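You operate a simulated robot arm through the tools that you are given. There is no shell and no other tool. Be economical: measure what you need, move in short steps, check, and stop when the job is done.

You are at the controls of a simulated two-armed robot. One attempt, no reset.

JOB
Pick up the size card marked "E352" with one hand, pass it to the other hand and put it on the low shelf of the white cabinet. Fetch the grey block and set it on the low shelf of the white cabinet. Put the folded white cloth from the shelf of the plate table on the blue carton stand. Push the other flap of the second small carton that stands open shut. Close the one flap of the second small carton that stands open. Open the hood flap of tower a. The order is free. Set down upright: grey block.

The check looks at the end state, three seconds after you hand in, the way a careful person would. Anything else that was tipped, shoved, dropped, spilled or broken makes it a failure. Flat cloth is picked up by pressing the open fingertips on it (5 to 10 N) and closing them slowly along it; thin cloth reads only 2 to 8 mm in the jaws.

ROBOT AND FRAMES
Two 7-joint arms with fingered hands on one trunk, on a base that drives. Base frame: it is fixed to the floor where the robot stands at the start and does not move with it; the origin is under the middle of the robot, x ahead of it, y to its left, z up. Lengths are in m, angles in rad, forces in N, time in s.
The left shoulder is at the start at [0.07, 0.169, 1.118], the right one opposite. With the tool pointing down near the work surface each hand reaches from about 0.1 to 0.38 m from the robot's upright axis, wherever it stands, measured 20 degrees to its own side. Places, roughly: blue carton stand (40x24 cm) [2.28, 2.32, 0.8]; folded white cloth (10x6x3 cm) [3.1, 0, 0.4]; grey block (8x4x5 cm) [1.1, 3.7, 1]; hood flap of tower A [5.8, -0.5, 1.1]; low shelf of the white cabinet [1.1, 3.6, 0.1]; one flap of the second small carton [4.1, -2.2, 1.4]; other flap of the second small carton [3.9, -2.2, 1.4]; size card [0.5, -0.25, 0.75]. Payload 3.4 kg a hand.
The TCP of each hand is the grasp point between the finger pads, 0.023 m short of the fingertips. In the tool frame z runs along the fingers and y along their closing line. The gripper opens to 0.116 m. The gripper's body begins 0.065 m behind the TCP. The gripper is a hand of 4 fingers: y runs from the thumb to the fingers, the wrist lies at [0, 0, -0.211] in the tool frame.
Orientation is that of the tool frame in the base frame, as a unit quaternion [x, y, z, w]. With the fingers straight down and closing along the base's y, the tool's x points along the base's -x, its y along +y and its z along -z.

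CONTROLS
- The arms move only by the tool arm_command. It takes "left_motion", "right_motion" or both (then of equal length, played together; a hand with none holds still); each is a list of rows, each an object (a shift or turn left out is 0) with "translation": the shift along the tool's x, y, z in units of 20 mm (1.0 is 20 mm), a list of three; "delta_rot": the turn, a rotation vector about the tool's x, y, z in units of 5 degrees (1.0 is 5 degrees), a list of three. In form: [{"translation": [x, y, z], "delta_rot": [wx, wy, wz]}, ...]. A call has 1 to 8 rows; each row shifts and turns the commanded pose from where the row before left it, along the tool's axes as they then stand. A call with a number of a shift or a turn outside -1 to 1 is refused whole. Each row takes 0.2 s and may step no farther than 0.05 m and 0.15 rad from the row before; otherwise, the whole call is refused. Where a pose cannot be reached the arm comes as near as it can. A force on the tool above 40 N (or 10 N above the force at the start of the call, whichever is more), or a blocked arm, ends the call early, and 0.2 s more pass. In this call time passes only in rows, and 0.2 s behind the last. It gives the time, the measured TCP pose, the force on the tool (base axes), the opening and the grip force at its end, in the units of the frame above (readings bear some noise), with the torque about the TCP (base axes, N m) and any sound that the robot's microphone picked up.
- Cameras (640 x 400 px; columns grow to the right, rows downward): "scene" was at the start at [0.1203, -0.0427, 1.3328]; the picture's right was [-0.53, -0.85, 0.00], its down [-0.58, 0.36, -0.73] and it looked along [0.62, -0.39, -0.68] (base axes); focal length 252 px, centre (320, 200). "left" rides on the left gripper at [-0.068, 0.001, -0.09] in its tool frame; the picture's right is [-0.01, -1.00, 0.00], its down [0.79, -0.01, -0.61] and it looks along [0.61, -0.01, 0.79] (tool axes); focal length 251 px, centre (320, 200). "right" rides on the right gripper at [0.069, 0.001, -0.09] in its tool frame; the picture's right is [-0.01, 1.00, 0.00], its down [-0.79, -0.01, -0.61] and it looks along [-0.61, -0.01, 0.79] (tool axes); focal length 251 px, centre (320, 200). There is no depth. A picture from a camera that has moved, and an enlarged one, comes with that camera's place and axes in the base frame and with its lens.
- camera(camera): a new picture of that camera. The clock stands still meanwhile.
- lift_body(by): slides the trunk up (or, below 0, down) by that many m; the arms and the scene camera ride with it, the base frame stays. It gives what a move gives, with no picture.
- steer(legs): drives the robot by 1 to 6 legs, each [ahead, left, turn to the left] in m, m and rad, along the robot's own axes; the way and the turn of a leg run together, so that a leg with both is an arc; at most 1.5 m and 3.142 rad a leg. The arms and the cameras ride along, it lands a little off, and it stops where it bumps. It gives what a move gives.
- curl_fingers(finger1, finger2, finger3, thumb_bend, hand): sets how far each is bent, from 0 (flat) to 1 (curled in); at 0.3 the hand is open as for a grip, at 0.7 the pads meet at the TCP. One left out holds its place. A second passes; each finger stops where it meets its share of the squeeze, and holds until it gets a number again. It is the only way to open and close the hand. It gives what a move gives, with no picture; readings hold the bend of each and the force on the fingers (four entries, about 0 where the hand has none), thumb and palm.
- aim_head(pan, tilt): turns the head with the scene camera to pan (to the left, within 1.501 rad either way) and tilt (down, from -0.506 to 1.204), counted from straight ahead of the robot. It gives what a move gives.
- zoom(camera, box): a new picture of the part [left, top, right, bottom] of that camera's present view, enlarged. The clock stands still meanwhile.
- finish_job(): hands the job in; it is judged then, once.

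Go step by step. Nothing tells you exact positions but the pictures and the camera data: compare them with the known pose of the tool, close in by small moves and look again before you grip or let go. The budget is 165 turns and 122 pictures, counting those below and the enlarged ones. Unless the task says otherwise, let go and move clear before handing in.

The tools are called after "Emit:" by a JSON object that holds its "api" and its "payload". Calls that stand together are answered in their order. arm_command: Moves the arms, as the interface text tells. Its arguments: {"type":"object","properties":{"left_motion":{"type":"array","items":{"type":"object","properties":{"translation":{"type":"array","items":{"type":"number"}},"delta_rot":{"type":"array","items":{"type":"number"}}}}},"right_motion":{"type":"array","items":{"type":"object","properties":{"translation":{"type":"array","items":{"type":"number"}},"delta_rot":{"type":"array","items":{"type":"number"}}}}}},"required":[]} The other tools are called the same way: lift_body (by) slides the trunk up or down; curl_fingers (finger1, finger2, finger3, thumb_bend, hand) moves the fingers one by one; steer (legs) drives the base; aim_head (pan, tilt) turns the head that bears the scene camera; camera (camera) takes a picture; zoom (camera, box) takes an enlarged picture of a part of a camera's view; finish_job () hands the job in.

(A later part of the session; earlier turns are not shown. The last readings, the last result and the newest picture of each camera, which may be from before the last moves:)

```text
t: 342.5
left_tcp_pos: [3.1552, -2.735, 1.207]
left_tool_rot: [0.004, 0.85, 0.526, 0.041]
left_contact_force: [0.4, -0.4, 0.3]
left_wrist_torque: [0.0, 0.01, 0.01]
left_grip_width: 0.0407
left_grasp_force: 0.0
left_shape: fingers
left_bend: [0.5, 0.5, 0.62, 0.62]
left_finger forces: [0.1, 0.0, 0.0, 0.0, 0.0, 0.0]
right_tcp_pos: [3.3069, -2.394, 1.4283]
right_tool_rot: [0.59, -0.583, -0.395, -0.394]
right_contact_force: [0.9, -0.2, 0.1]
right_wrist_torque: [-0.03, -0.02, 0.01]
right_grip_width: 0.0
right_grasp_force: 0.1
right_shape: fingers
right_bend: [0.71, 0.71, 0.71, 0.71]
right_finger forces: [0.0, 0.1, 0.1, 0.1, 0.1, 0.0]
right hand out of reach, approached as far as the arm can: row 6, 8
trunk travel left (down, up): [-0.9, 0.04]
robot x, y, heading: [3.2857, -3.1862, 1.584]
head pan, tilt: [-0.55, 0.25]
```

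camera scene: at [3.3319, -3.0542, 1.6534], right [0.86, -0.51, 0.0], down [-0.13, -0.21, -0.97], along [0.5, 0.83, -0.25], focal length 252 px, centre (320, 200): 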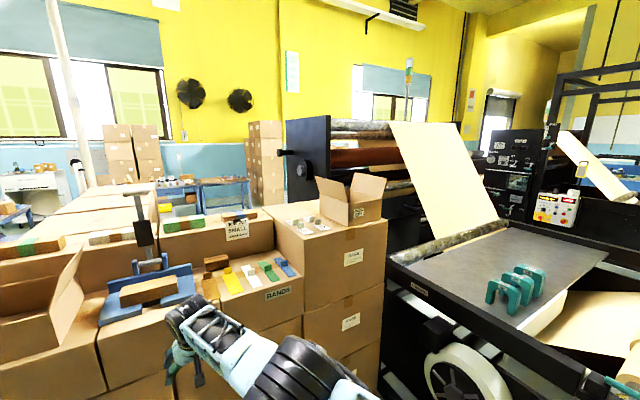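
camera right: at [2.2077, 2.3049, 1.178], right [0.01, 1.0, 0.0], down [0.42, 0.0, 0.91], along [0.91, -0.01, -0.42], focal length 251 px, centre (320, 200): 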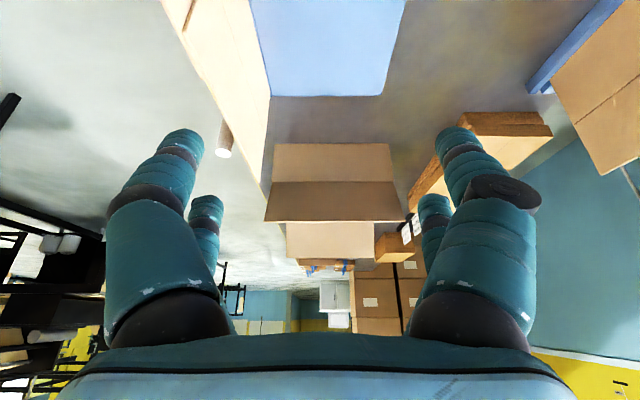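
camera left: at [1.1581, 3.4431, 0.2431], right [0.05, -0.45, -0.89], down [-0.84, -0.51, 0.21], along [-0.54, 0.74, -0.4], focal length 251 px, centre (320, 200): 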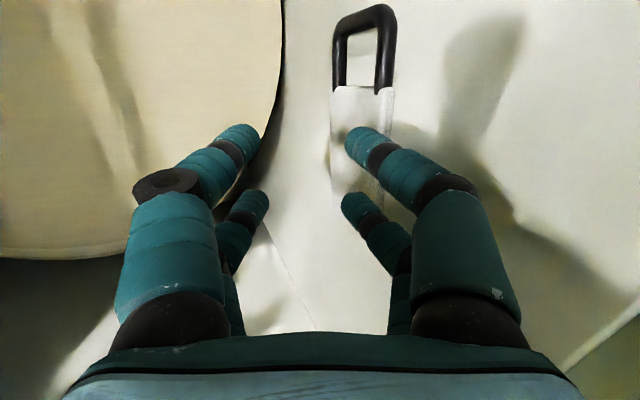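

Emit:
{"api": "arm_command", "payload": {"right_motion": [{"translation": [0.37, 0, -0.93]}, {"translation": [0.37, 0, -0.93]}, {"translation": [0.37, 0, -0.93]}]}}

Emit:
{"api": "lift_body", "payload": {"by": 0.038}}

Emit:
{"api": "steer", "payload": {"legs": [[0, -0.535, -0.012], [0.25, 0, 0]]}}

Emit:
{"api": "camera", "payload": {"camera": "right"}}

```text
t: 343.3
left_tcp_pos: [3.1556, -2.7347, 1.2074]
left_tool_rot: [0.004, 0.85, 0.526, 0.041]
left_contact_force: [0.4, 0.2, 0.3]
left_wrist_torque: [-0.03, 0.0, -0.01]
left_grip_width: 0.0403
left_grasp_force: 0.0
left_shape: fingers
left_bend: [0.5, 0.5, 0.62, 0.62]
left_finger forces: [0.0, 0.0, 0.1, 0.1, 0.0, 0.0]
right_tcp_pos: [3.3072, -2.4557, 1.4294]
right_tool_rot: [0.59, -0.583, -0.396, -0.394]
right_contact_force: [0.0, -0.2, 1.1]
right_wrist_torque: [0.01, 0.04, 0.02]
right_grip_width: 0.0
right_grasp_force: 0.1
right_shape: fingers
right_bend: [0.71, 0.71, 0.71, 0.71]
right_finger forces: [0.1, 0.1, 0.0, 0.1, 0.0, 0.1]
trunk travel left (down, up): [-0.9, 0.04]
robot x, y, heading: [3.289, -3.1863, 1.582]
head pan, tilt: [-0.55, 0.25]
```

```text
t: 344.1
left_tcp_pos: [3.1535, -2.7344, 1.2455]
left_tool_rot: [0.003, 0.85, 0.525, 0.042]
left_contact_force: [-0.3, 0.1, 0.2]
left_wrist_torque: [0.0, 0.02, -0.02]
left_grip_width: 0.0405
left_grasp_force: 0.0
left_shape: fingers
left_bend: [0.5, 0.5, 0.62, 0.62]
left_finger forces: [0.0, 0.0, 0.0, 0.1, 0.0, 0.0]
right_tcp_pos: [3.3071, -2.4543, 1.4683]
right_tool_rot: [0.589, -0.583, -0.395, -0.395]
right_contact_force: [0.2, -0.6, -0.6]
right_wrist_torque: [-0.04, 0.0, 0.0]
right_grip_width: 0.0001
right_grasp_force: 0.1
right_shape: fingers
right_bend: [0.71, 0.71, 0.71, 0.71]
right_finger forces: [0.0, 0.0, 0.0, 0.0, 0.0, 0.1]
trunk travel left (down, up): [-0.938, 0.002]
robot x, y, heading: [3.2857, -3.1848, 1.577]
head pan, tilt: [-0.55, 0.25]
```

```text
t: 348.7
left_tcp_pos: [3.6904, -2.4847, 1.2465]
left_tool_rot: [0.004, 0.85, 0.526, 0.042]
left_contact_force: [0.6, -0.7, -0.3]
left_wrist_torque: [0.06, -0.02, 0.0]
left_grip_width: 0.0406
left_grasp_force: 0.1
left_shape: fingers
left_bend: [0.5, 0.5, 0.62, 0.62]
left_finger forces: [0.1, 0.0, 0.1, 0.0, 0.1, 0.1]
right_tcp_pos: [3.8431, -2.2047, 1.4707]
right_tool_rot: [0.59, -0.582, -0.397, -0.395]
right_contact_force: [0.3, -0.5, 0.2]
right_wrist_torque: [0.03, 0.03, 0.01]
right_grip_width: 0.0
right_grasp_force: 0.1
right_shape: fingers
right_bend: [0.71, 0.71, 0.71, 0.71]
right_finger forces: [0.0, 0.0, 0.0, 0.0, 0.1, 0.1]
trunk travel left (down, up): [-0.938, 0.002]
robot x, y, heading: [3.8194, -2.9293, 1.581]
head pan, tilt: [-0.55, 0.25]
```

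```text
15 pictures are left
camera right: at [3.8439, -2.314, 1.4404], right [-1.0, -0.01, 0.0], down [0.01, -0.27, 0.96], along [0.0, 0.96, 0.27], focal length 251 px, centre (320, 200)
```

right: 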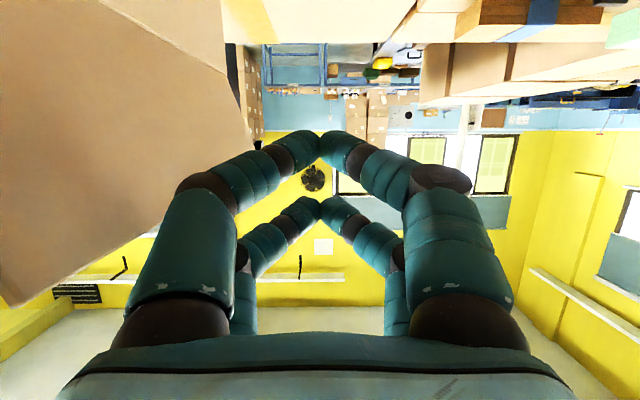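

The west flap stands just east of the hand. I'll lower slightly and sweep east, then down, to fold it shut.

Emit:
{"api": "arm_command", "payload": {"right_motion": [{"translation": [1, 0, 0.4]}, {"translation": [0, -0.9, 0]}, {"translation": [0, -0.9, 0]}, {"translation": [0, -0.9, 0]}, {"translation": [0, -0.9, 0]}, {"translation": [0, -0.9, 0]}, {"translation": [0.3, -0.9, 0.12]}, {"translation": [0.5, -0.7, 0.2]}]}}

Emit:
{"api": "arm_command", "payload": {"right_motion": [{"translation": [0.5, -0.4, 0.2]}, {"translation": [0.4, 0, 0.16]}]}}

Emit:
{"api": "aim_head", "payload": {"pan": 0, "tilt": 0.3}}

Emit:
{"api": "camera", "payload": {"camera": "scene"}}

```text
t: 350.5
left_tcp_pos: [3.6904, -2.4801, 1.245]
left_tool_rot: [0.003, 0.849, 0.526, 0.041]
left_contact_force: [0.4, -0.2, 0.3]
left_wrist_torque: [0.01, -0.01, 0.02]
left_grip_width: 0.0405
left_grasp_force: 0.0
left_shape: fingers
left_bend: [0.5, 0.5, 0.62, 0.62]
left_finger forces: [0.0, 0.1, 0.1, 0.0, 0.0, 0.0]
right_tcp_pos: [3.9658, -2.201, 1.4306]
right_tool_rot: [0.589, -0.583, -0.396, -0.395]
right_contact_force: [0.1, 0.0, 0.4]
right_wrist_torque: [0.01, -0.03, 0.02]
right_grip_width: 0.0
right_grasp_force: 0.1
right_shape: fingers
right_bend: [0.71, 0.71, 0.71, 0.71]
right_finger forces: [0.1, 0.1, 0.1, 0.0, 0.1, 0.1]
trunk travel left (down, up): [-0.938, 0.002]
robot x, y, heading: [3.8165, -2.9345, 1.584]
head pan, tilt: [-0.55, 0.25]
```

```text
t: 351.1
left_tcp_pos: [3.6888, -2.4837, 1.2458]
left_tool_rot: [0.002, 0.849, 0.527, 0.042]
left_contact_force: [0.7, 0.3, 0.1]
left_wrist_torque: [0.03, 0.03, 0.05]
left_grip_width: 0.0408
left_grasp_force: 0.1
left_shape: fingers
left_bend: [0.5, 0.5, 0.62, 0.62]
left_finger forces: [0.1, 0.0, 0.1, 0.1, 0.0, 0.1]
right_tcp_pos: [3.9701, -2.2038, 1.4229]
right_tool_rot: [0.585, -0.577, -0.406, -0.4]
right_contact_force: [-2.3, -3.7, 9.9]
right_wrist_torque: [-0.02, 0.12, 0.07]
right_grip_width: 0.0
right_grasp_force: 4.5
right_shape: fingers
right_bend: [0.72, 0.71, 0.71, 0.72]
right_finger forces: [9.6, 0.1, 0.0, 0.0, 0.0, 0.1]
trunk travel left (down, up): [-0.938, 0.002]
robot x, y, heading: [3.8185, -2.9318, 1.584]
head pan, tilt: [-0.55, 0.25]
stopped in row 2 (right hand): the force on the tool passed its limit at 45 N (the readings are from after the stop); the commanded pose is now the measured one
```

```text
t: 352.1
left_tcp_pos: [3.6897, -2.4846, 1.246]
left_tool_rot: [0.003, 0.849, 0.526, 0.042]
left_contact_force: [0.5, 0.9, 0.4]
left_wrist_torque: [0.0, -0.02, 0.01]
left_grip_width: 0.0406
left_grasp_force: 0.1
left_shape: fingers
left_bend: [0.5, 0.5, 0.62, 0.62]
left_finger forces: [0.1, 0.1, 0.0, 0.1, 0.0, 0.0]
right_tcp_pos: [3.9699, -2.2043, 1.4232]
right_tool_rot: [0.586, -0.577, -0.405, -0.4]
right_contact_force: [-2.1, 4.8, 21.1]
right_wrist_torque: [0.48, 0.17, 0.01]
right_grip_width: 0.0
right_grasp_force: 11.4
right_shape: fingers
right_bend: [0.72, 0.71, 0.71, 0.71]
right_finger forces: [21.5, 0.1, 0.0, 0.1, 0.1, 0.1]
trunk travel left (down, up): [-0.938, 0.002]
robot x, y, heading: [3.8211, -2.9288, 1.583]
head pan, tilt: [0.0, 0.3]
```

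```text
14 pictures are left
camera scene: at [3.8162, -2.791, 1.6872], right [1.0, 0.01, 0.0], down [0.0, -0.29, -0.96], along [-0.01, 0.96, -0.29], focal length 252 px, centre (320, 200)
```

scene: 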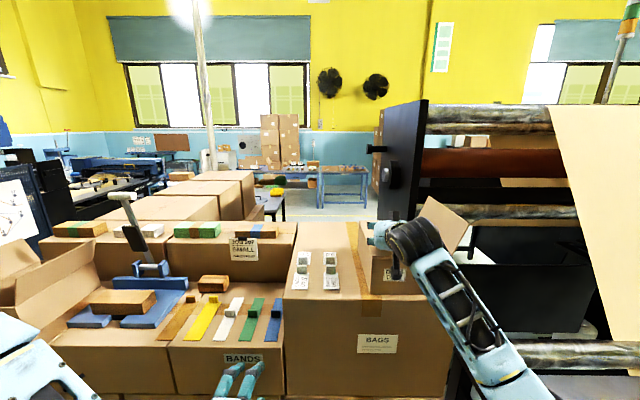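

Emit:
{"api": "arm_command", "payload": {"right_motion": [{"translation": [-0.6, 0, -0.24]}, {"translation": [-1, 0, -0.4]}, {"translation": [-1, 0, -0.4]}, {"translation": [-1, 0, -0.4]}]}}

Emit:
{"api": "zoom", "payload": {"camera": "scene", "box": [340, 180, 480, 290]}}

```text
t: 353.1
left_tcp_pos: [3.6894, -2.4797, 1.2454]
left_tool_rot: [0.003, 0.85, 0.525, 0.042]
left_contact_force: [0.2, 0.0, -0.4]
left_wrist_torque: [0.01, 0.0, 0.01]
left_grip_width: 0.0407
left_grasp_force: 0.0
left_shape: fingers
left_bend: [0.5, 0.5, 0.62, 0.62]
left_finger forces: [0.0, 0.1, 0.0, 0.0, 0.0, 0.0]
right_tcp_pos: [3.9723, -2.2017, 1.4976]
right_tool_rot: [0.586, -0.579, -0.402, -0.399]
right_contact_force: [-0.1, 0.2, 0.5]
right_wrist_torque: [0.01, 0.02, -0.02]
right_grip_width: 0.0
right_grasp_force: 0.1
right_shape: fingers
right_bend: [0.71, 0.71, 0.71, 0.71]
right_finger forces: [0.0, 0.0, 0.0, 0.0, 0.1, 0.0]
trunk travel left (down, up): [-0.938, 0.002]
robot x, y, heading: [3.8211, -2.9338, 1.583]
head pan, tilt: [0.0, 0.3]
```

```text
3.64 times, centred on (410, 235) of scene
camera zoom: at [3.818, -2.787, 1.6866], right [1.0, 0.01, 0.0], down [0.0, -0.3, -0.96], along [-0.01, 0.96, -0.3], focal length 915 px, centre (-7, 73)
```

zoom: 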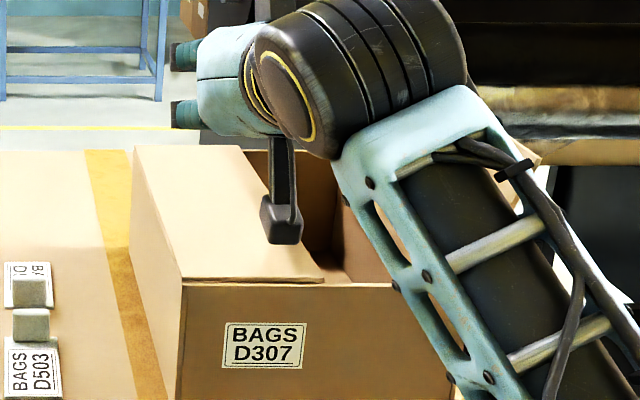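

The west flap is shut. Next I'll rise over the box and move to the outside of the east flap.

Emit:
{"api": "arm_command", "payload": {"right_motion": [{"translation": [-0.93, 0, -0.37]}, {"translation": [-0.93, 0, -0.37]}]}}

Emit:
{"api": "steer", "payload": {"legs": [[0, -0.13, -0.01]]}}

Emit:
{"api": "arm_command", "payload": {"right_motion": [{"translation": [0, -1, 0]}, {"translation": [0, -1, 0]}, {"translation": [0, -1, 0]}, {"translation": [0, -1, 0]}, {"translation": [0, -1, 0]}, {"translation": [0, -1, 0]}, {"translation": [0, -1, 0]}, {"translation": [0, -1, 0]}]}}

Emit:
{"api": "camera", "payload": {"camera": "scene"}}

Emit:
{"api": "camera", "payload": {"camera": "right"}}

```text
t: 353.7
left_tcp_pos: [3.6899, -2.4808, 1.2447]
left_tool_rot: [0.003, 0.85, 0.526, 0.042]
left_contact_force: [0.3, -0.6, 0.7]
left_wrist_torque: [0.0, -0.01, 0.0]
left_grip_width: 0.0407
left_grasp_force: 0.0
left_shape: fingers
left_bend: [0.5, 0.5, 0.62, 0.62]
left_finger forces: [0.0, 0.1, 0.0, 0.0, 0.1, 0.0]
right_tcp_pos: [3.9728, -2.2021, 1.5374]
right_tool_rot: [0.587, -0.578, -0.403, -0.398]
right_contact_force: [0.5, -0.4, 0.1]
right_wrist_torque: [-0.01, -0.02, 0.02]
right_grip_width: 0.0
right_grasp_force: 0.1
right_shape: fingers
right_bend: [0.71, 0.71, 0.71, 0.71]
right_finger forces: [0.0, 0.0, 0.0, 0.1, 0.1, 0.0]
trunk travel left (down, up): [-0.938, 0.002]
robot x, y, heading: [3.8212, -2.9341, 1.58]
head pan, tilt: [0.0, 0.3]
```

```text
t: 354.9
left_tcp_pos: [3.8193, -2.4803, 1.2436]
left_tool_rot: [0.007, 0.85, 0.525, 0.045]
left_contact_force: [-0.2, -0.6, 0.0]
left_wrist_torque: [0.02, 0.02, -0.04]
left_grip_width: 0.0407
left_grasp_force: 0.0
left_shape: fingers
left_bend: [0.5, 0.5, 0.62, 0.62]
left_finger forces: [0.1, 0.1, 0.0, 0.0, 0.0, 0.1]
right_tcp_pos: [4.1024, -2.2028, 1.5369]
right_tool_rot: [0.585, -0.58, -0.401, -0.401]
right_contact_force: [-0.3, -0.2, -1.0]
right_wrist_torque: [-0.01, 0.0, -0.03]
right_grip_width: 0.0
right_grasp_force: 0.1
right_shape: fingers
right_bend: [0.71, 0.71, 0.71, 0.71]
right_finger forces: [0.0, 0.1, 0.1, 0.1, 0.0, 0.0]
trunk travel left (down, up): [-0.938, 0.002]
robot x, y, heading: [3.9529, -2.9356, 1.573]
head pan, tilt: [0.0, 0.3]
```

```text
t: 356.8
left_tcp_pos: [3.8245, -2.4782, 1.2458]
left_tool_rot: [0.007, 0.85, 0.525, 0.044]
left_contact_force: [-0.4, 0.1, 0.5]
left_wrist_torque: [0.01, -0.03, 0.01]
left_grip_width: 0.0406
left_grasp_force: 0.1
left_shape: fingers
left_bend: [0.5, 0.5, 0.62, 0.62]
left_finger forces: [0.0, 0.0, 0.0, 0.1, 0.1, 0.1]
right_tcp_pos: [4.2682, -2.202, 1.5354]
right_tool_rot: [0.585, -0.58, -0.402, -0.399]
right_contact_force: [1.2, -0.1, 0.9]
right_wrist_torque: [-0.01, 0.01, 0.03]
right_grip_width: 0.0
right_grasp_force: 0.0
right_shape: fingers
right_bend: [0.71, 0.71, 0.71, 0.71]
right_finger forces: [0.0, 0.0, 0.0, 0.0, 0.0, 0.1]
trunk travel left (down, up): [-0.938, 0.002]
robot x, y, heading: [3.9497, -2.9275, 1.571]
head pan, tilt: [0.0, 0.3]
```

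```text
12 pictures are left
camera scene: at [3.95, -2.7866, 1.6867], right [1.0, 0.0, 0.0], down [0.0, -0.3, -0.96], along [0.0, 0.96, -0.3], focal length 252 px, centre (320, 200)
```

scene: 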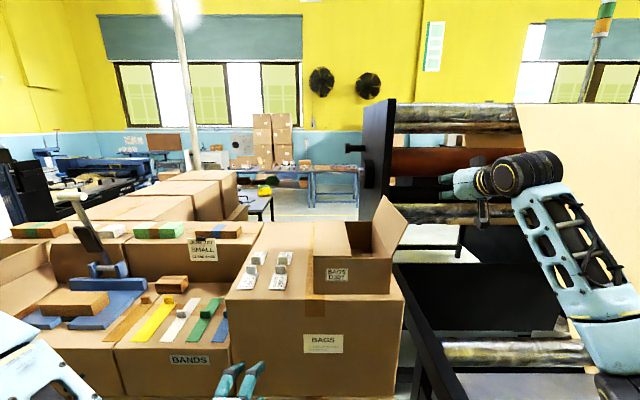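

```text
11 pictures are left
camera right: at [4.2687, -2.3097, 1.5042], right [-1.0, 0.0, 0.01], down [0.01, -0.28, 0.96], along [0.0, 0.96, 0.28], focal length 251 px, centre (320, 200)
```

right: 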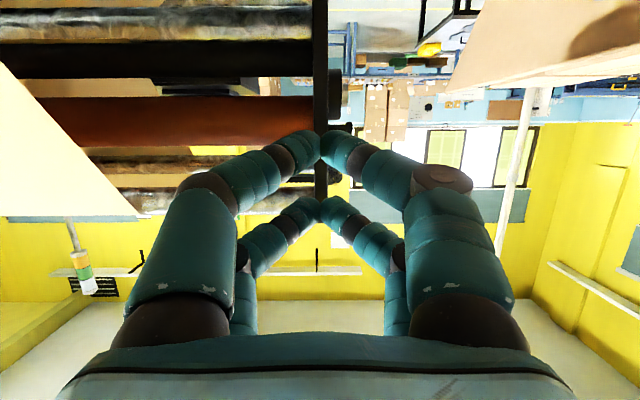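

The east flap's top edge is at x≈4.14 and the hand is clear outside it. Lowering and sweeping west, then down.

Emit:
{"api": "arm_command", "payload": {"right_motion": [{"translation": [0.93, 0, 0.37]}, {"translation": [0.93, 0, 0.37]}, {"translation": [0.93, 0, 0.37]}, {"translation": [0.93, 0, 0.37]}, {"translation": [0, 0.9, 0]}, {"translation": [0, 0.9, 0]}, {"translation": [0, 0.9, 0]}, {"translation": [0, 0.9, 0]}]}}

Emit:
{"api": "arm_command", "payload": {"right_motion": [{"translation": [0, 0.9, 0]}, {"translation": [0, 0.9, 0]}, {"translation": [0.3, 0.9, 0.12]}, {"translation": [0.5, 0.9, 0.2]}, {"translation": [0.5, 0.3, 0.2]}, {"translation": [0.2, 0, 0.08]}]}}

Emit:
{"api": "zoom", "payload": {"camera": "scene", "box": [280, 170, 460, 300]}}

```text
t: 358.6
left_tcp_pos: [3.8241, -2.4777, 1.2445]
left_tool_rot: [0.006, 0.85, 0.525, 0.044]
left_contact_force: [0.2, -0.2, -0.4]
left_wrist_torque: [0.02, -0.01, 0.01]
left_grip_width: 0.0403
left_grasp_force: 0.0
left_shape: fingers
left_bend: [0.5, 0.5, 0.62, 0.62]
left_finger forces: [0.1, 0.0, 0.0, 0.0, 0.1, 0.1]
right_tcp_pos: [4.196, -2.1993, 1.458]
right_tool_rot: [0.585, -0.58, -0.402, -0.4]
right_contact_force: [0.0, 0.2, -0.3]
right_wrist_torque: [-0.02, -0.02, 0.01]
right_grip_width: 0.0
right_grasp_force: 0.0
right_shape: fingers
right_bend: [0.71, 0.71, 0.71, 0.71]
right_finger forces: [0.0, 0.0, 0.1, 0.0, 0.1, 0.0]
trunk travel left (down, up): [-0.938, 0.002]
robot x, y, heading: [3.9495, -2.9284, 1.569]
head pan, tilt: [0.0, 0.3]
```

```text
t: 359.9
left_tcp_pos: [3.8231, -2.48, 1.2455]
left_tool_rot: [0.007, 0.85, 0.525, 0.043]
left_contact_force: [0.6, -0.6, -0.5]
left_wrist_torque: [0.03, -0.01, 0.0]
left_grip_width: 0.0405
left_grasp_force: 0.0
left_shape: fingers
left_bend: [0.5, 0.5, 0.62, 0.62]
left_finger forces: [0.1, 0.0, 0.0, 0.1, 0.0, 0.0]
right_tcp_pos: [4.1183, -2.2037, 1.4251]
right_tool_rot: [0.583, -0.581, -0.401, -0.401]
right_contact_force: [-1.0, -0.3, 0.2]
right_wrist_torque: [-0.01, -0.02, 0.01]
right_grip_width: 0.0
right_grasp_force: 0.0
right_shape: fingers
right_bend: [0.71, 0.71, 0.71, 0.71]
right_finger forces: [0.0, 0.0, 0.0, 0.1, 0.0, 0.1]
trunk travel left (down, up): [-0.938, 0.002]
robot x, y, heading: [3.9516, -2.9308, 1.572]
head pan, tilt: [0.0, 0.3]
```

```text
3.08 times, centred on (370, 235) of scene
camera zoom: at [3.9491, -2.7866, 1.6867], right [1.0, 0.0, 0.0], down [0.0, -0.3, -0.96], along [0.0, 0.96, -0.3], focal length 774 px, centre (166, 92)
```

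zoom: 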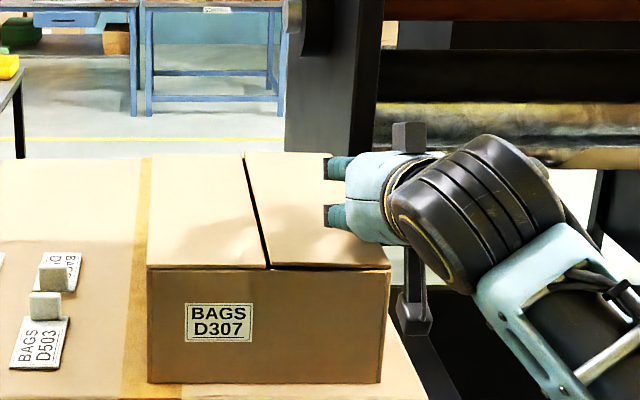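

Both flaps are down. I'll press the east one fully, then lift and see whether it stays.

Emit:
{"api": "arm_command", "payload": {"right_motion": [{"translation": [0.25, 0.3, 0.1]}, {"translation": [-0.5, 0, -0.2]}, {"translation": [-1, 0, -0.4]}, {"translation": [-1, 0, -0.4]}, {"translation": [-1, 0, -0.4]}, {"translation": [-1, -0.5, -0.4]}]}}

Emit:
{"api": "zoom", "payload": {"camera": "scene", "box": [280, 170, 460, 300]}}

```text
t: 361.4
left_tcp_pos: [3.8236, -2.4787, 1.2448]
left_tool_rot: [0.007, 0.85, 0.526, 0.043]
left_contact_force: [0.1, -0.2, 0.8]
left_wrist_torque: [-0.02, -0.01, -0.02]
left_grip_width: 0.0405
left_grasp_force: 0.0
left_shape: fingers
left_bend: [0.5, 0.5, 0.62, 0.62]
left_finger forces: [0.1, 0.0, 0.0, 0.0, 0.0, 0.0]
right_tcp_pos: [4.1232, -2.2024, 1.5157]
right_tool_rot: [0.584, -0.58, -0.402, -0.401]
right_contact_force: [1.0, 0.3, -0.4]
right_wrist_torque: [0.01, 0.02, 0.02]
right_grip_width: 0.0
right_grasp_force: 0.1
right_shape: fingers
right_bend: [0.71, 0.71, 0.71, 0.71]
right_finger forces: [0.0, 0.1, 0.0, 0.0, 0.0, 0.0]
trunk travel left (down, up): [-0.938, 0.002]
robot x, y, heading: [3.9499, -2.9335, 1.569]
head pan, tilt: [0.0, 0.3]
```

```text
3.08 times, centred on (370, 235) of scene
camera zoom: at [3.9492, -2.7864, 1.6867], right [1.0, 0.0, 0.0], down [0.0, -0.3, -0.96], along [0.0, 0.96, -0.3], focal length 774 px, centre (166, 92)
```

zoom: 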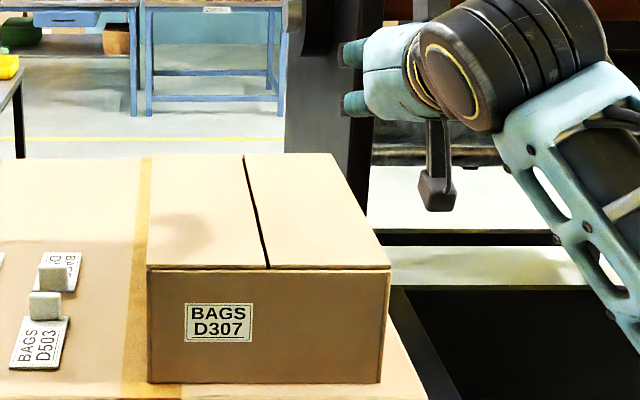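

Both flaps of the second carton are shut. On to tower A's hood flap: I'll back off and go around the stack and up the aisle, checking my pose midway.

Emit:
{"api": "steer", "payload": {"legs": [[-0.27, 0, 0], [0, 1.4, 0], [0, 0.28, 0]]}}

Emit:
{"api": "steer", "payload": {"legs": [[0.6, 0, 0]]}}

```text
t: 371.4
left_tcp_pos: [2.1381, -2.745, 1.2452]
left_tool_rot: [0.01, 0.85, 0.524, 0.044]
left_contact_force: [0.5, 0.3, -0.5]
left_wrist_torque: [0.01, 0.0, 0.02]
left_grip_width: 0.0406
left_grasp_force: 0.0
left_shape: fingers
left_bend: [0.5, 0.5, 0.62, 0.62]
left_finger forces: [0.0, 0.0, 0.0, 0.0, 0.0, 0.0]
right_tcp_pos: [2.4398, -2.4707, 1.5161]
right_tool_rot: [-0.582, 0.583, 0.402, 0.4]
right_contact_force: [-0.2, -0.5, 0.2]
right_wrist_torque: [0.01, 0.02, -0.02]
right_grip_width: 0.0
right_grasp_force: 0.1
right_shape: fingers
right_bend: [0.71, 0.71, 0.71, 0.71]
right_finger forces: [0.0, 0.1, 0.0, 0.0, 0.1, 0.0]
trunk travel left (down, up): [-0.938, 0.002]
robot x, y, heading: [2.256, -3.2011, 1.569]
head pan, tilt: [0.0, 0.3]
```

```text
t: 374.8
left_tcp_pos: [2.1312, -2.1557, 1.2454]
left_tool_rot: [0.006, 0.85, 0.525, 0.043]
left_contact_force: [-0.2, -0.6, -0.3]
left_wrist_torque: [-0.01, 0.01, -0.01]
left_grip_width: 0.0405
left_grasp_force: 0.1
left_shape: fingers
left_bend: [0.5, 0.5, 0.62, 0.62]
left_finger forces: [0.0, 0.0, 0.0, 0.0, 0.0, 0.1]
right_tcp_pos: [2.431, -1.8796, 1.5169]
right_tool_rot: [0.585, -0.579, -0.403, -0.4]
right_contact_force: [-0.3, -0.1, -0.5]
right_wrist_torque: [0.01, 0.01, -0.01]
right_grip_width: 0.0001
right_grasp_force: 0.1
right_shape: fingers
right_bend: [0.71, 0.71, 0.71, 0.71]
right_finger forces: [0.1, 0.0, 0.1, 0.1, 0.1, 0.0]
trunk travel left (down, up): [-0.938, 0.002]
robot x, y, heading: [2.2591, -2.6066, 1.576]
head pan, tilt: [0.0, 0.3]
```

Emit:
{"api": "steer", "payload": {"legs": [[1.4, 0, 0], [1.4, 0, -0.004], [1.0, 0, 0], [0, 0, -1.57], [1.4, 0, 0], [1.2, 0, 0]]}}

Emit:
{"api": "aim_head", "payload": {"pan": -1.1, "tilt": 0.35}}

Emit:
{"api": "camera", "payload": {"camera": "scene"}}

```text
t: 409.2
left_tcp_pos: [5.2131, 1.4085, 1.2463]
left_tool_rot: [0.602, 0.599, 0.343, 0.401]
left_contact_force: [-0.5, -0.3, 0.0]
left_wrist_torque: [0.03, -0.01, -0.01]
left_grip_width: 0.0406
left_grasp_force: 0.1
left_shape: fingers
left_bend: [0.5, 0.5, 0.62, 0.62]
left_finger forces: [0.1, 0.0, 0.0, 0.0, 0.0, 0.1]
right_tcp_pos: [5.4916, 1.1117, 1.5165]
right_tool_rot: [-0.006, 0.824, 0.003, 0.567]
right_contact_force: [0.1, 0.5, 1.1]
right_wrist_torque: [0.02, -0.01, -0.02]
right_grip_width: 0.0
right_grasp_force: 0.1
right_shape: fingers
right_bend: [0.71, 0.71, 0.71, 0.71]
right_finger forces: [0.0, 0.1, 0.1, 0.0, 0.0, 0.1]
trunk travel left (down, up): [-0.938, 0.002]
robot x, y, heading: [4.7642, 1.2793, 0.011]
head pan, tilt: [0.0, 0.3]
```

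```text
t: 410.6
left_tcp_pos: [5.2141, 1.4085, 1.2455]
left_tool_rot: [0.602, 0.6, 0.342, 0.4]
left_contact_force: [-0.2, 1.1, 0.5]
left_wrist_torque: [0.0, -0.02, 0.01]
left_grip_width: 0.0404
left_grasp_force: 0.0
left_shape: fingers
left_bend: [0.5, 0.5, 0.62, 0.62]
left_finger forces: [0.0, 0.0, 0.0, 0.0, 0.0, 0.1]
right_tcp_pos: [5.4928, 1.1124, 1.5167]
right_tool_rot: [-0.007, 0.824, 0.004, 0.567]
right_contact_force: [0.1, -0.2, 0.0]
right_wrist_torque: [0.0, -0.04, 0.04]
right_grip_width: 0.0
right_grasp_force: 0.0
right_shape: fingers
right_bend: [0.71, 0.71, 0.71, 0.71]
right_finger forces: [0.1, 0.0, 0.0, 0.1, 0.0, 0.1]
trunk travel left (down, up): [-0.938, 0.002]
robot x, y, heading: [4.7619, 1.2759, 0.013]
head pan, tilt: [-1.1, 0.351]
```

```text
8 pictures are left
camera scene: at [4.8568, 1.1972, 1.682], right [-0.88, -0.47, 0.0], down [-0.16, 0.3, -0.94], along [0.44, -0.83, -0.34], focal length 252 px, centre (320, 200)
```

scene: 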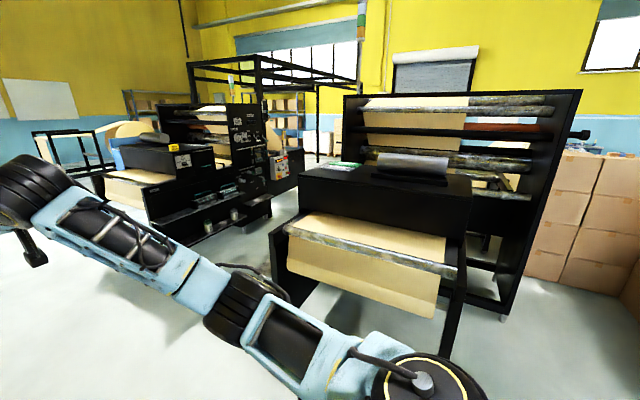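

Emit:
{"api": "zoom", "payload": {"camera": "scene", "box": [260, 110, 500, 290]}}

```text
2.22 times, centred on (380, 200) of scene
camera zoom: at [4.8568, 1.1972, 1.682], right [-0.88, -0.47, 0.0], down [-0.16, 0.3, -0.94], along [0.44, -0.83, -0.34], focal length 559 px, centre (187, 200)
```

zoom: 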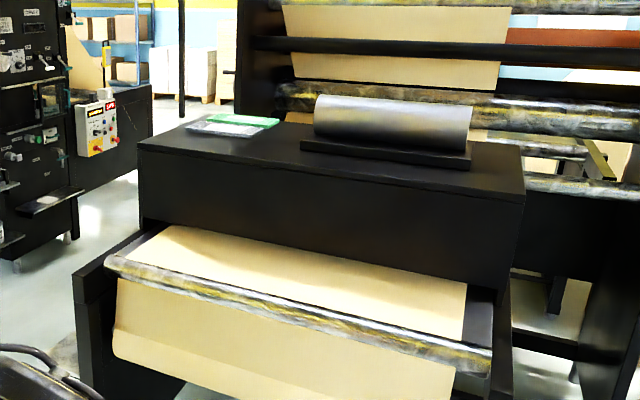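

The spot given for the hood flap falls near the east end of this black box unit, which isn't clearly visible from here. I'll drive east and look again.

Emit:
{"api": "steer", "payload": {"legs": [[1.1, 0, -0.012]]}}

Emit:
{"api": "aim_head", "payload": {"pan": -1.45, "tilt": 0.35}}

Emit:
{"api": "camera", "payload": {"camera": "scene"}}

```text
t: 416.2
left_tcp_pos: [6.3215, 1.3897, 1.2456]
left_tool_rot: [0.613, 0.588, 0.336, 0.406]
left_contact_force: [-0.6, -0.6, 0.1]
left_wrist_torque: [-0.01, -0.01, 0.01]
left_grip_width: 0.0405
left_grasp_force: 0.1
left_shape: fingers
left_bend: [0.5, 0.5, 0.62, 0.62]
left_finger forces: [0.0, 0.0, 0.1, 0.1, 0.0, 0.1]
right_tcp_pos: [6.5908, 1.0837, 1.5173]
right_tool_rot: [0.008, 0.823, -0.006, 0.567]
right_contact_force: [0.3, -0.2, -0.2]
right_wrist_torque: [0.0, 0.03, 0.01]
right_grip_width: 0.0001
right_grasp_force: 0.0
right_shape: fingers
right_bend: [0.71, 0.71, 0.71, 0.71]
right_finger forces: [0.0, 0.0, 0.0, 0.0, 0.0, 0.0]
trunk travel left (down, up): [-0.938, 0.002]
robot x, y, heading: [5.867, 1.2721, -0.013]
head pan, tilt: [-1.1, 0.351]
```

```text
t: 417.1
left_tcp_pos: [6.324, 1.3902, 1.2448]
left_tool_rot: [0.613, 0.588, 0.336, 0.407]
left_contact_force: [0.6, -0.4, 0.1]
left_wrist_torque: [-0.01, -0.01, -0.02]
left_grip_width: 0.0405
left_grasp_force: 0.1
left_shape: fingers
left_bend: [0.5, 0.5, 0.62, 0.62]
left_finger forces: [0.0, 0.1, 0.0, 0.0, 0.1, 0.0]
right_tcp_pos: [6.5923, 1.0848, 1.5155]
right_tool_rot: [0.008, 0.824, -0.007, 0.566]
right_contact_force: [0.4, 0.6, -0.2]
right_wrist_torque: [0.02, 0.01, 0.0]
right_grip_width: 0.0
right_grasp_force: 0.0
right_shape: fingers
right_bend: [0.71, 0.71, 0.71, 0.71]
right_finger forces: [0.0, 0.1, 0.0, 0.1, 0.1, 0.0]
trunk travel left (down, up): [-0.938, 0.002]
robot x, y, heading: [5.8664, 1.2748, -0.02]
head pan, tilt: [-1.45, 0.351]
```

```text
6 pictures are left
camera scene: at [5.9277, 1.1817, 1.682], right [-0.99, -0.1, 0.0], down [-0.04, 0.34, -0.94], along [0.1, -0.93, -0.34], focal length 252 px, centre (320, 200)
```

scene: 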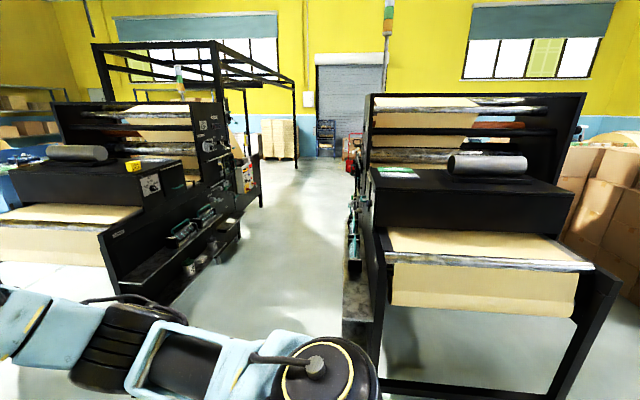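

The given point is on this unit's east side, facing the aisle between the two black machines. I'll go into that aisle facing west and look at the side panel.

Emit:
{"api": "steer", "payload": {"legs": [[0.88, 0, 0.015], [0, 0, 3.14], [0, 1.4, 0]]}}

Emit:
{"api": "aim_head", "payload": {"pan": 0.3, "tilt": 0.5}}

Emit:
{"api": "camera", "payload": {"camera": "scene"}}

```text
t: 435.8
left_tcp_pos: [6.339, -0.2971, 1.2445]
left_tool_rot: [0.608, -0.595, -0.395, 0.348]
left_contact_force: [-0.2, 0.1, 0.4]
left_wrist_torque: [0.0, 0.01, 0.01]
left_grip_width: 0.0407
left_grasp_force: 0.0
left_shape: fingers
left_bend: [0.5, 0.5, 0.62, 0.62]
left_finger forces: [0.1, 0.1, 0.0, 0.0, 0.0, 0.0]
right_tcp_pos: [6.052, -0.0078, 1.5157]
right_tool_rot: [0.823, 0.018, -0.567, 0.012]
right_contact_force: [0.9, -0.1, 0.2]
right_wrist_torque: [-0.01, 0.01, -0.04]
right_grip_width: 0.0002
right_grasp_force: 0.0
right_shape: fingers
right_bend: [0.71, 0.71, 0.71, 0.71]
right_finger forces: [0.0, 0.1, 0.1, 0.1, 0.0, 0.0]
trunk travel left (down, up): [-0.938, 0.002]
robot x, y, heading: [6.7844, -0.1524, -3.099]
head pan, tilt: [-1.45, 0.351]
```

```text
t: 437.5
left_tcp_pos: [6.3393, -0.2978, 1.2444]
left_tool_rot: [0.607, -0.595, -0.395, 0.348]
left_contact_force: [0.2, -0.8, 0.3]
left_wrist_torque: [-0.03, 0.0, -0.01]
left_grip_width: 0.0404
left_grasp_force: 0.0
left_shape: fingers
left_bend: [0.5, 0.5, 0.62, 0.62]
left_finger forces: [0.0, 0.0, 0.0, 0.1, 0.0, 0.0]
right_tcp_pos: [6.051, -0.0089, 1.5168]
right_tool_rot: [0.824, 0.018, -0.567, 0.011]
right_contact_force: [0.2, 0.8, -0.5]
right_wrist_torque: [0.0, 0.01, 0.01]
right_grip_width: 0.0
right_grasp_force: 0.0
right_shape: fingers
right_bend: [0.71, 0.71, 0.71, 0.71]
right_finger forces: [0.0, 0.0, 0.0, 0.0, 0.0, 0.0]
trunk travel left (down, up): [-0.938, 0.002]
robot x, y, heading: [6.7845, -0.1526, -3.096]
head pan, tilt: [0.3, 0.499]
```

```text
5 pictures are left
camera scene: at [6.6496, -0.1846, 1.6683], right [-0.34, 0.94, 0.0], down [0.45, 0.16, -0.88], along [-0.83, -0.29, -0.48], focal length 252 px, centre (320, 200)
```

scene: 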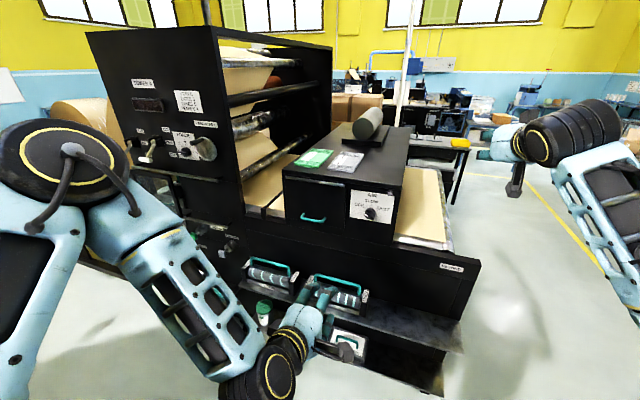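

The hood flap is here: a small panel on the box's end face with a teal handle at about [5.8, −0.5, 1.1]. Zooming in on it.

Emit:
{"api": "zoom", "payload": {"camera": "scene", "box": [260, 140, 420, 260]}}

```text
3.33 times, centred on (340, 200) of scene
camera zoom: at [6.6496, -0.1846, 1.6683], right [-0.34, 0.94, 0.0], down [0.45, 0.16, -0.88], along [-0.83, -0.29, -0.48], focal length 839 px, centre (253, 200)
```

zoom: 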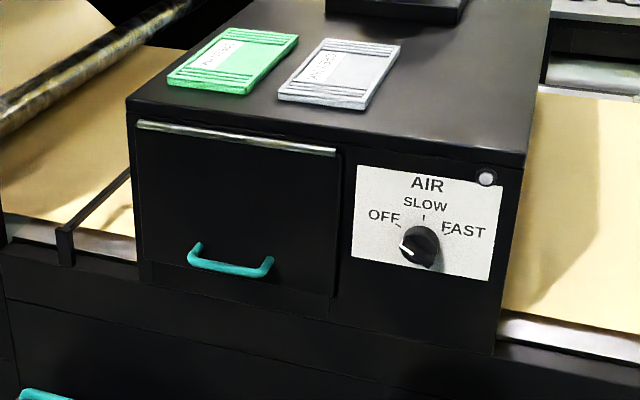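

The flap is hinged at the top (z≈1.26) with a horizontal bar handle at the bottom, about [5.83, −0.50, 1.10]. The left hand already closes vertically, which suits the bar. I'll pull the right hand back, set heights and line up the left hand.

Emit:
{"api": "arm_command", "payload": {"right_motion": [{"translation": [0, 0, -1]}, {"translation": [0, 0, -1]}, {"translation": [0, 0, -1]}, {"translation": [0, 0, -1]}, {"translation": [0, 0, -1]}, {"translation": [0, 0, -1]}, {"translation": [0, -0.5, -1]}, {"translation": [0, -0.5, -1]}]}}

Emit:
{"api": "curl_fingers", "payload": {"hand": "left", "finger1": 0.53, "finger2": 0.53, "finger3": 0.53, "thumb_bend": 0.53}}

Emit:
{"api": "lift_body", "payload": {"by": -0.11}}

Emit:
{"api": "steer", "payload": {"legs": [[0, 0, -0.045], [0, 0.22, 0], [0.38, 0, 0]]}}

Emit:
{"api": "camera", "payload": {"camera": "left"}}

```text
t: 439.3
left_tcp_pos: [6.3408, -0.296, 1.2445]
left_tool_rot: [0.607, -0.595, -0.395, 0.349]
left_contact_force: [0.3, -0.5, -0.3]
left_wrist_torque: [0.0, 0.02, -0.04]
left_grip_width: 0.0405
left_grasp_force: 0.2
left_shape: fingers
left_bend: [0.5, 0.5, 0.62, 0.62]
left_finger forces: [0.0, 0.0, 0.1, 0.1, 0.0, 0.0]
right_tcp_pos: [6.2024, 0.0188, 1.5766]
right_tool_rot: [0.824, 0.018, -0.567, 0.012]
right_contact_force: [0.2, 0.3, 0.0]
right_wrist_torque: [0.03, 0.01, 0.04]
right_grip_width: 0.0001
right_grasp_force: 0.0
right_shape: fingers
right_bend: [0.71, 0.71, 0.71, 0.71]
right_finger forces: [0.0, 0.0, 0.1, 0.1, 0.0, 0.0]
trunk travel left (down, up): [-0.938, 0.002]
robot x, y, heading: [6.7865, -0.1535, -3.095]
head pan, tilt: [0.3, 0.499]
```

```text
t: 440.3
left_tcp_pos: [6.3383, -0.2981, 1.244]
left_tool_rot: [0.608, -0.594, -0.396, 0.348]
left_contact_force: [0.2, 0.0, 0.3]
left_wrist_torque: [0.01, 0.0, -0.01]
left_grip_width: 0.0493
left_grasp_force: 0.2
left_shape: fingers
left_bend: [0.53, 0.53, 0.53, 0.53]
left_finger forces: [0.0, 0.0, 0.0, 0.0, 0.1, 0.1]
right_tcp_pos: [6.1993, 0.0177, 1.5764]
right_tool_rot: [0.823, 0.018, -0.568, 0.011]
right_contact_force: [-1.2, 0.6, 0.2]
right_wrist_torque: [0.02, -0.06, -0.03]
right_grip_width: 0.0
right_grasp_force: 0.0
right_shape: fingers
right_bend: [0.71, 0.71, 0.71, 0.71]
right_finger forces: [0.0, 0.1, 0.0, 0.0, 0.1, 0.0]
trunk travel left (down, up): [-0.938, 0.002]
robot x, y, heading: [6.7858, -0.1556, -3.1]
head pan, tilt: [0.3, 0.499]
```

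```text
t: 441.7
left_tcp_pos: [6.3373, -0.2972, 1.1343]
left_tool_rot: [0.607, -0.594, -0.396, 0.349]
left_contact_force: [-0.7, -0.3, 0.1]
left_wrist_torque: [0.02, -0.03, 0.0]
left_grip_width: 0.0493
left_grasp_force: 0.0
left_shape: fingers
left_bend: [0.53, 0.53, 0.53, 0.53]
left_finger forces: [0.0, 0.0, 0.0, 0.0, 0.0, 0.0]
right_tcp_pos: [6.1998, 0.0181, 1.4652]
right_tool_rot: [0.823, 0.018, -0.567, 0.012]
right_contact_force: [0.3, 0.5, 0.2]
right_wrist_torque: [-0.02, 0.02, 0.02]
right_grip_width: 0.0
right_grasp_force: 0.0
right_shape: fingers
right_bend: [0.71, 0.71, 0.71, 0.71]
right_finger forces: [0.0, 0.0, 0.0, 0.1, 0.0, 0.0]
trunk travel left (down, up): [-0.828, 0.112]
robot x, y, heading: [6.7837, -0.1544, -3.098]
head pan, tilt: [0.3, 0.499]
```

```text
t: 445.9
left_tcp_pos: [5.9555, -0.4985, 1.1358]
left_tool_rot: [-0.593, 0.608, 0.404, -0.34]
left_contact_force: [0.3, 0.2, 0.0]
left_wrist_torque: [-0.03, 0.03, 0.04]
left_grip_width: 0.0497
left_grasp_force: 0.0
left_shape: fingers
left_bend: [0.53, 0.53, 0.53, 0.53]
left_finger forces: [0.1, 0.0, 0.1, 0.0, 0.0, 0.0]
right_tcp_pos: [5.8319, -0.1772, 1.4665]
right_tool_rot: [0.823, -0.002, -0.568, -0.003]
right_contact_force: [-0.4, 0.5, -1.0]
right_wrist_torque: [0.01, 0.0, 0.01]
right_grip_width: 0.0
right_grasp_force: 0.1
right_shape: fingers
right_bend: [0.71, 0.71, 0.71, 0.71]
right_finger forces: [0.1, 0.0, 0.0, 0.0, 0.0, 0.0]
trunk travel left (down, up): [-0.828, 0.112]
robot x, y, heading: [6.4026, -0.373, 3.14]
head pan, tilt: [0.3, 0.499]
```

```text
3 pictures are left
camera left: at [6.0399, -0.438, 1.1805], right [0.45, 0.04, -0.89], down [0.49, -0.84, 0.21], along [-0.75, -0.53, -0.4], focal length 251 px, centre (320, 200)
```

left: 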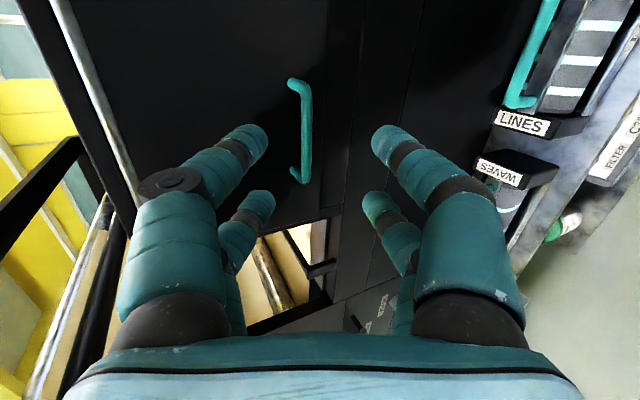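

The bar is between the finger pairs, slightly high and about 8–10 cm ahead. I'll centre and advance in small steps until the tips touch the flap.

Emit:
{"api": "arm_command", "payload": {"left_motion": [{"translation": [0.3, 0.5, 0.6]}, {"translation": [0, 0, 1]}, {"translation": [0, 0, 1]}, {"translation": [0, 0, 0.7]}]}}

Emit:
{"api": "arm_command", "payload": {"left_motion": [{"translation": [0, 0, 0.5]}]}}

Emit:
{"api": "arm_command", "payload": {"left_motion": [{"translation": [0, 0, 0.5]}]}}

```text
t: 446.9
left_tcp_pos: [5.8882, -0.492, 1.1189]
left_tool_rot: [-0.595, 0.608, 0.401, -0.339]
left_contact_force: [0.0, -0.9, 0.2]
left_wrist_torque: [-0.02, -0.02, -0.01]
left_grip_width: 0.0495
left_grasp_force: 0.0
left_shape: fingers
left_bend: [0.53, 0.53, 0.53, 0.53]
left_finger forces: [0.0, 0.0, 0.0, 0.0, 0.0, 0.0]
left hand out of reach, approached as far as the arm can: row 2, 3
right_tcp_pos: [5.8295, -0.1769, 1.466]
right_tool_rot: [0.824, 0.0, -0.567, -0.001]
right_contact_force: [-0.2, -0.7, 0.2]
right_wrist_torque: [0.01, 0.02, 0.04]
right_grip_width: 0.0
right_grasp_force: 0.1
right_shape: fingers
right_bend: [0.71, 0.71, 0.71, 0.71]
right_finger forces: [0.1, 0.0, 0.0, 0.0, 0.1, 0.0]
trunk travel left (down, up): [-0.828, 0.112]
robot x, y, heading: [6.4055, -0.3746, 3.139]
head pan, tilt: [0.3, 0.499]
```

```text
t: 447.2
left_tcp_pos: [5.8776, -0.4895, 1.1153]
left_tool_rot: [-0.595, 0.609, 0.401, -0.339]
left_contact_force: [-0.8, 0.2, -0.5]
left_wrist_torque: [-0.01, 0.0, 0.03]
left_grip_width: 0.0495
left_grasp_force: 0.0
left_shape: fingers
left_bend: [0.53, 0.53, 0.53, 0.53]
left_finger forces: [0.0, 0.0, 0.0, 0.0, 0.1, 0.0]
left hand out of reach, approached as far as the arm can: row 1
right_tcp_pos: [5.8291, -0.1763, 1.4648]
right_tool_rot: [0.824, -0.001, -0.567, -0.001]
right_contact_force: [0.3, -0.2, 0.2]
right_wrist_torque: [0.01, 0.02, -0.01]
right_grip_width: 0.0001
right_grasp_force: 0.1
right_shape: fingers
right_bend: [0.71, 0.71, 0.71, 0.71]
right_finger forces: [0.0, 0.1, 0.0, 0.1, 0.0, 0.1]
trunk travel left (down, up): [-0.828, 0.112]
robot x, y, heading: [6.4066, -0.3762, 3.134]
head pan, tilt: [0.3, 0.499]
```

```text
t: 447.6
left_tcp_pos: [5.8706, -0.489, 1.1129]
left_tool_rot: [-0.596, 0.608, 0.4, -0.34]
left_contact_force: [0.6, 0.2, -0.1]
left_wrist_torque: [0.0, 0.02, 0.02]
left_grip_width: 0.0494
left_grasp_force: 0.1
left_shape: fingers
left_bend: [0.53, 0.53, 0.53, 0.53]
left_finger forces: [0.1, 0.1, 0.0, 0.0, 0.1, 0.0]
right_tcp_pos: [5.8299, -0.1768, 1.4661]
right_tool_rot: [0.823, 0.0, -0.568, -0.001]
right_contact_force: [-0.9, 0.0, -0.2]
right_wrist_torque: [0.0, -0.01, 0.03]
right_grip_width: 0.0
right_grasp_force: 0.1
right_shape: fingers
right_bend: [0.71, 0.71, 0.71, 0.71]
right_finger forces: [0.0, 0.1, 0.0, 0.1, 0.1, 0.1]
trunk travel left (down, up): [-0.828, 0.112]
robot x, y, heading: [6.4066, -0.375, 3.131]
head pan, tilt: [0.3, 0.499]
```

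Emit:
{"api": "camera", "payload": {"camera": "left"}}

```text
2 pictures are left
camera left: at [5.9547, -0.4275, 1.1574], right [0.45, 0.04, -0.89], down [0.5, -0.84, 0.21], along [-0.74, -0.54, -0.4], focal length 251 px, centre (320, 200)
```

left: 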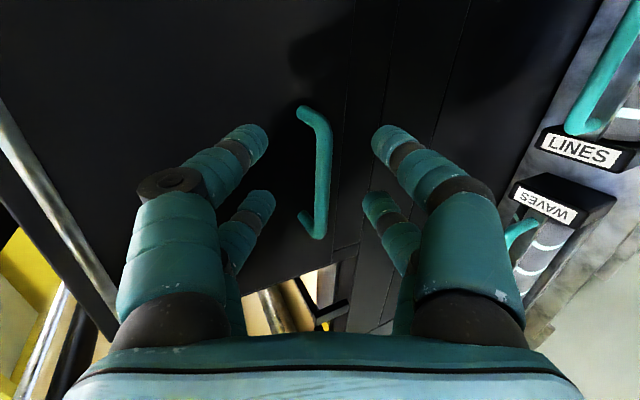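

The bar is about 5 cm ahead and 3 cm to the south of the fingers. I'll use the base and trunk to close that distance.

Emit:
{"api": "steer", "payload": {"legs": [[0, 0.024, 0.005]]}}

Emit:
{"api": "lift_body", "payload": {"by": -0.018}}

Emit:
{"api": "steer", "payload": {"legs": [[0.036, 0, 0]]}}

```text
t: 448.5
left_tcp_pos: [5.8694, -0.5084, 1.1138]
left_tool_rot: [-0.596, 0.608, 0.398, -0.341]
left_contact_force: [-0.3, 0.4, -0.4]
left_wrist_torque: [-0.04, 0.02, 0.04]
left_grip_width: 0.0494
left_grasp_force: 0.0
left_shape: fingers
left_bend: [0.53, 0.53, 0.53, 0.53]
left_finger forces: [0.0, 0.0, 0.1, 0.0, 0.0, 0.0]
right_tcp_pos: [5.828, -0.1954, 1.4651]
right_tool_rot: [0.823, -0.001, -0.568, 0.002]
right_contact_force: [0.1, 1.3, 0.9]
right_wrist_torque: [-0.03, 0.01, 0.06]
right_grip_width: 0.0
right_grasp_force: 0.1
right_shape: fingers
right_bend: [0.71, 0.71, 0.71, 0.71]
right_finger forces: [0.0, 0.0, 0.1, 0.0, 0.0, 0.0]
trunk travel left (down, up): [-0.828, 0.112]
robot x, y, heading: [6.4062, -0.3992, 3.146]
head pan, tilt: [0.3, 0.499]
```

```text
t: 449.1
left_tcp_pos: [5.8717, -0.5118, 1.0944]
left_tool_rot: [-0.596, 0.608, 0.4, -0.34]
left_contact_force: [0.5, 0.4, -0.2]
left_wrist_torque: [-0.01, -0.02, 0.01]
left_grip_width: 0.0494
left_grasp_force: 0.0
left_shape: fingers
left_bend: [0.53, 0.53, 0.53, 0.53]
left_finger forces: [0.0, 0.0, 0.0, 0.0, 0.0, 0.0]
right_tcp_pos: [5.8283, -0.2004, 1.4462]
right_tool_rot: [0.824, -0.001, -0.567, 0.0]
right_contact_force: [-0.3, -1.0, -0.3]
right_wrist_torque: [-0.01, 0.03, 0.01]
right_grip_width: 0.0002
right_grasp_force: 0.0
right_shape: fingers
right_bend: [0.71, 0.71, 0.71, 0.71]
right_finger forces: [0.1, 0.0, 0.0, 0.0, 0.0, 0.1]
trunk travel left (down, up): [-0.81, 0.13]
robot x, y, heading: [6.4097, -0.4007, 3.139]
head pan, tilt: [0.3, 0.499]
```

```text
t: 450.0
left_tcp_pos: [5.8424, -0.5155, 1.0978]
left_tool_rot: [-0.595, 0.606, 0.403, -0.342]
left_contact_force: [1.2, 0.4, 0.3]
left_wrist_torque: [0.02, 0.02, 0.0]
left_grip_width: 0.0496
left_grasp_force: 0.0
left_shape: fingers
left_bend: [0.53, 0.53, 0.53, 0.53]
left_finger forces: [0.1, 0.0, 0.0, 0.0, 0.0, 0.1]
right_tcp_pos: [5.8024, -0.2023, 1.4523]
right_tool_rot: [0.822, 0.0, -0.569, 0.0]
right_contact_force: [0.8, 0.2, 0.0]
right_wrist_torque: [0.01, 0.02, 0.0]
right_grip_width: 0.0
right_grasp_force: 0.0
right_shape: fingers
right_bend: [0.71, 0.71, 0.71, 0.71]
right_finger forces: [0.0, 0.0, 0.0, 0.1, 0.0, 0.0]
trunk travel left (down, up): [-0.81, 0.13]
robot x, y, heading: [6.3713, -0.4045, 3.141]
head pan, tilt: [0.3, 0.499]
```

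Emit:
{"api": "curl_fingers", "payload": {"hand": "left", "finger1": 0.75, "finger2": 0.75, "finger3": 0.75, "thumb_bend": 0.75}}

```text
t: 451.0
left_tcp_pos: [5.8331, -0.5129, 1.0936]
left_tool_rot: [-0.597, 0.607, 0.4, -0.339]
left_contact_force: [-0.1, -0.3, -0.2]
left_wrist_torque: [-0.01, 0.03, -0.02]
left_grip_width: 0.0
left_grasp_force: 0.1
left_shape: fingers
left_bend: [0.73, 0.73, 0.73, 0.72]
left_finger forces: [0.1, 0.0, 0.1, 0.0, 0.0, 0.0]
right_tcp_pos: [5.7924, -0.2016, 1.448]
right_tool_rot: [0.824, 0.0, -0.567, -0.001]
right_contact_force: [-0.1, -0.7, 0.0]
right_wrist_torque: [-0.01, 0.01, 0.03]
right_grip_width: 0.0001
right_grasp_force: 0.0
right_shape: fingers
right_bend: [0.71, 0.71, 0.71, 0.71]
right_finger forces: [0.1, 0.1, 0.0, 0.1, 0.1, 0.0]
trunk travel left (down, up): [-0.81, 0.13]
robot x, y, heading: [6.3713, -0.402, 3.143]
head pan, tilt: [0.3, 0.499]
```

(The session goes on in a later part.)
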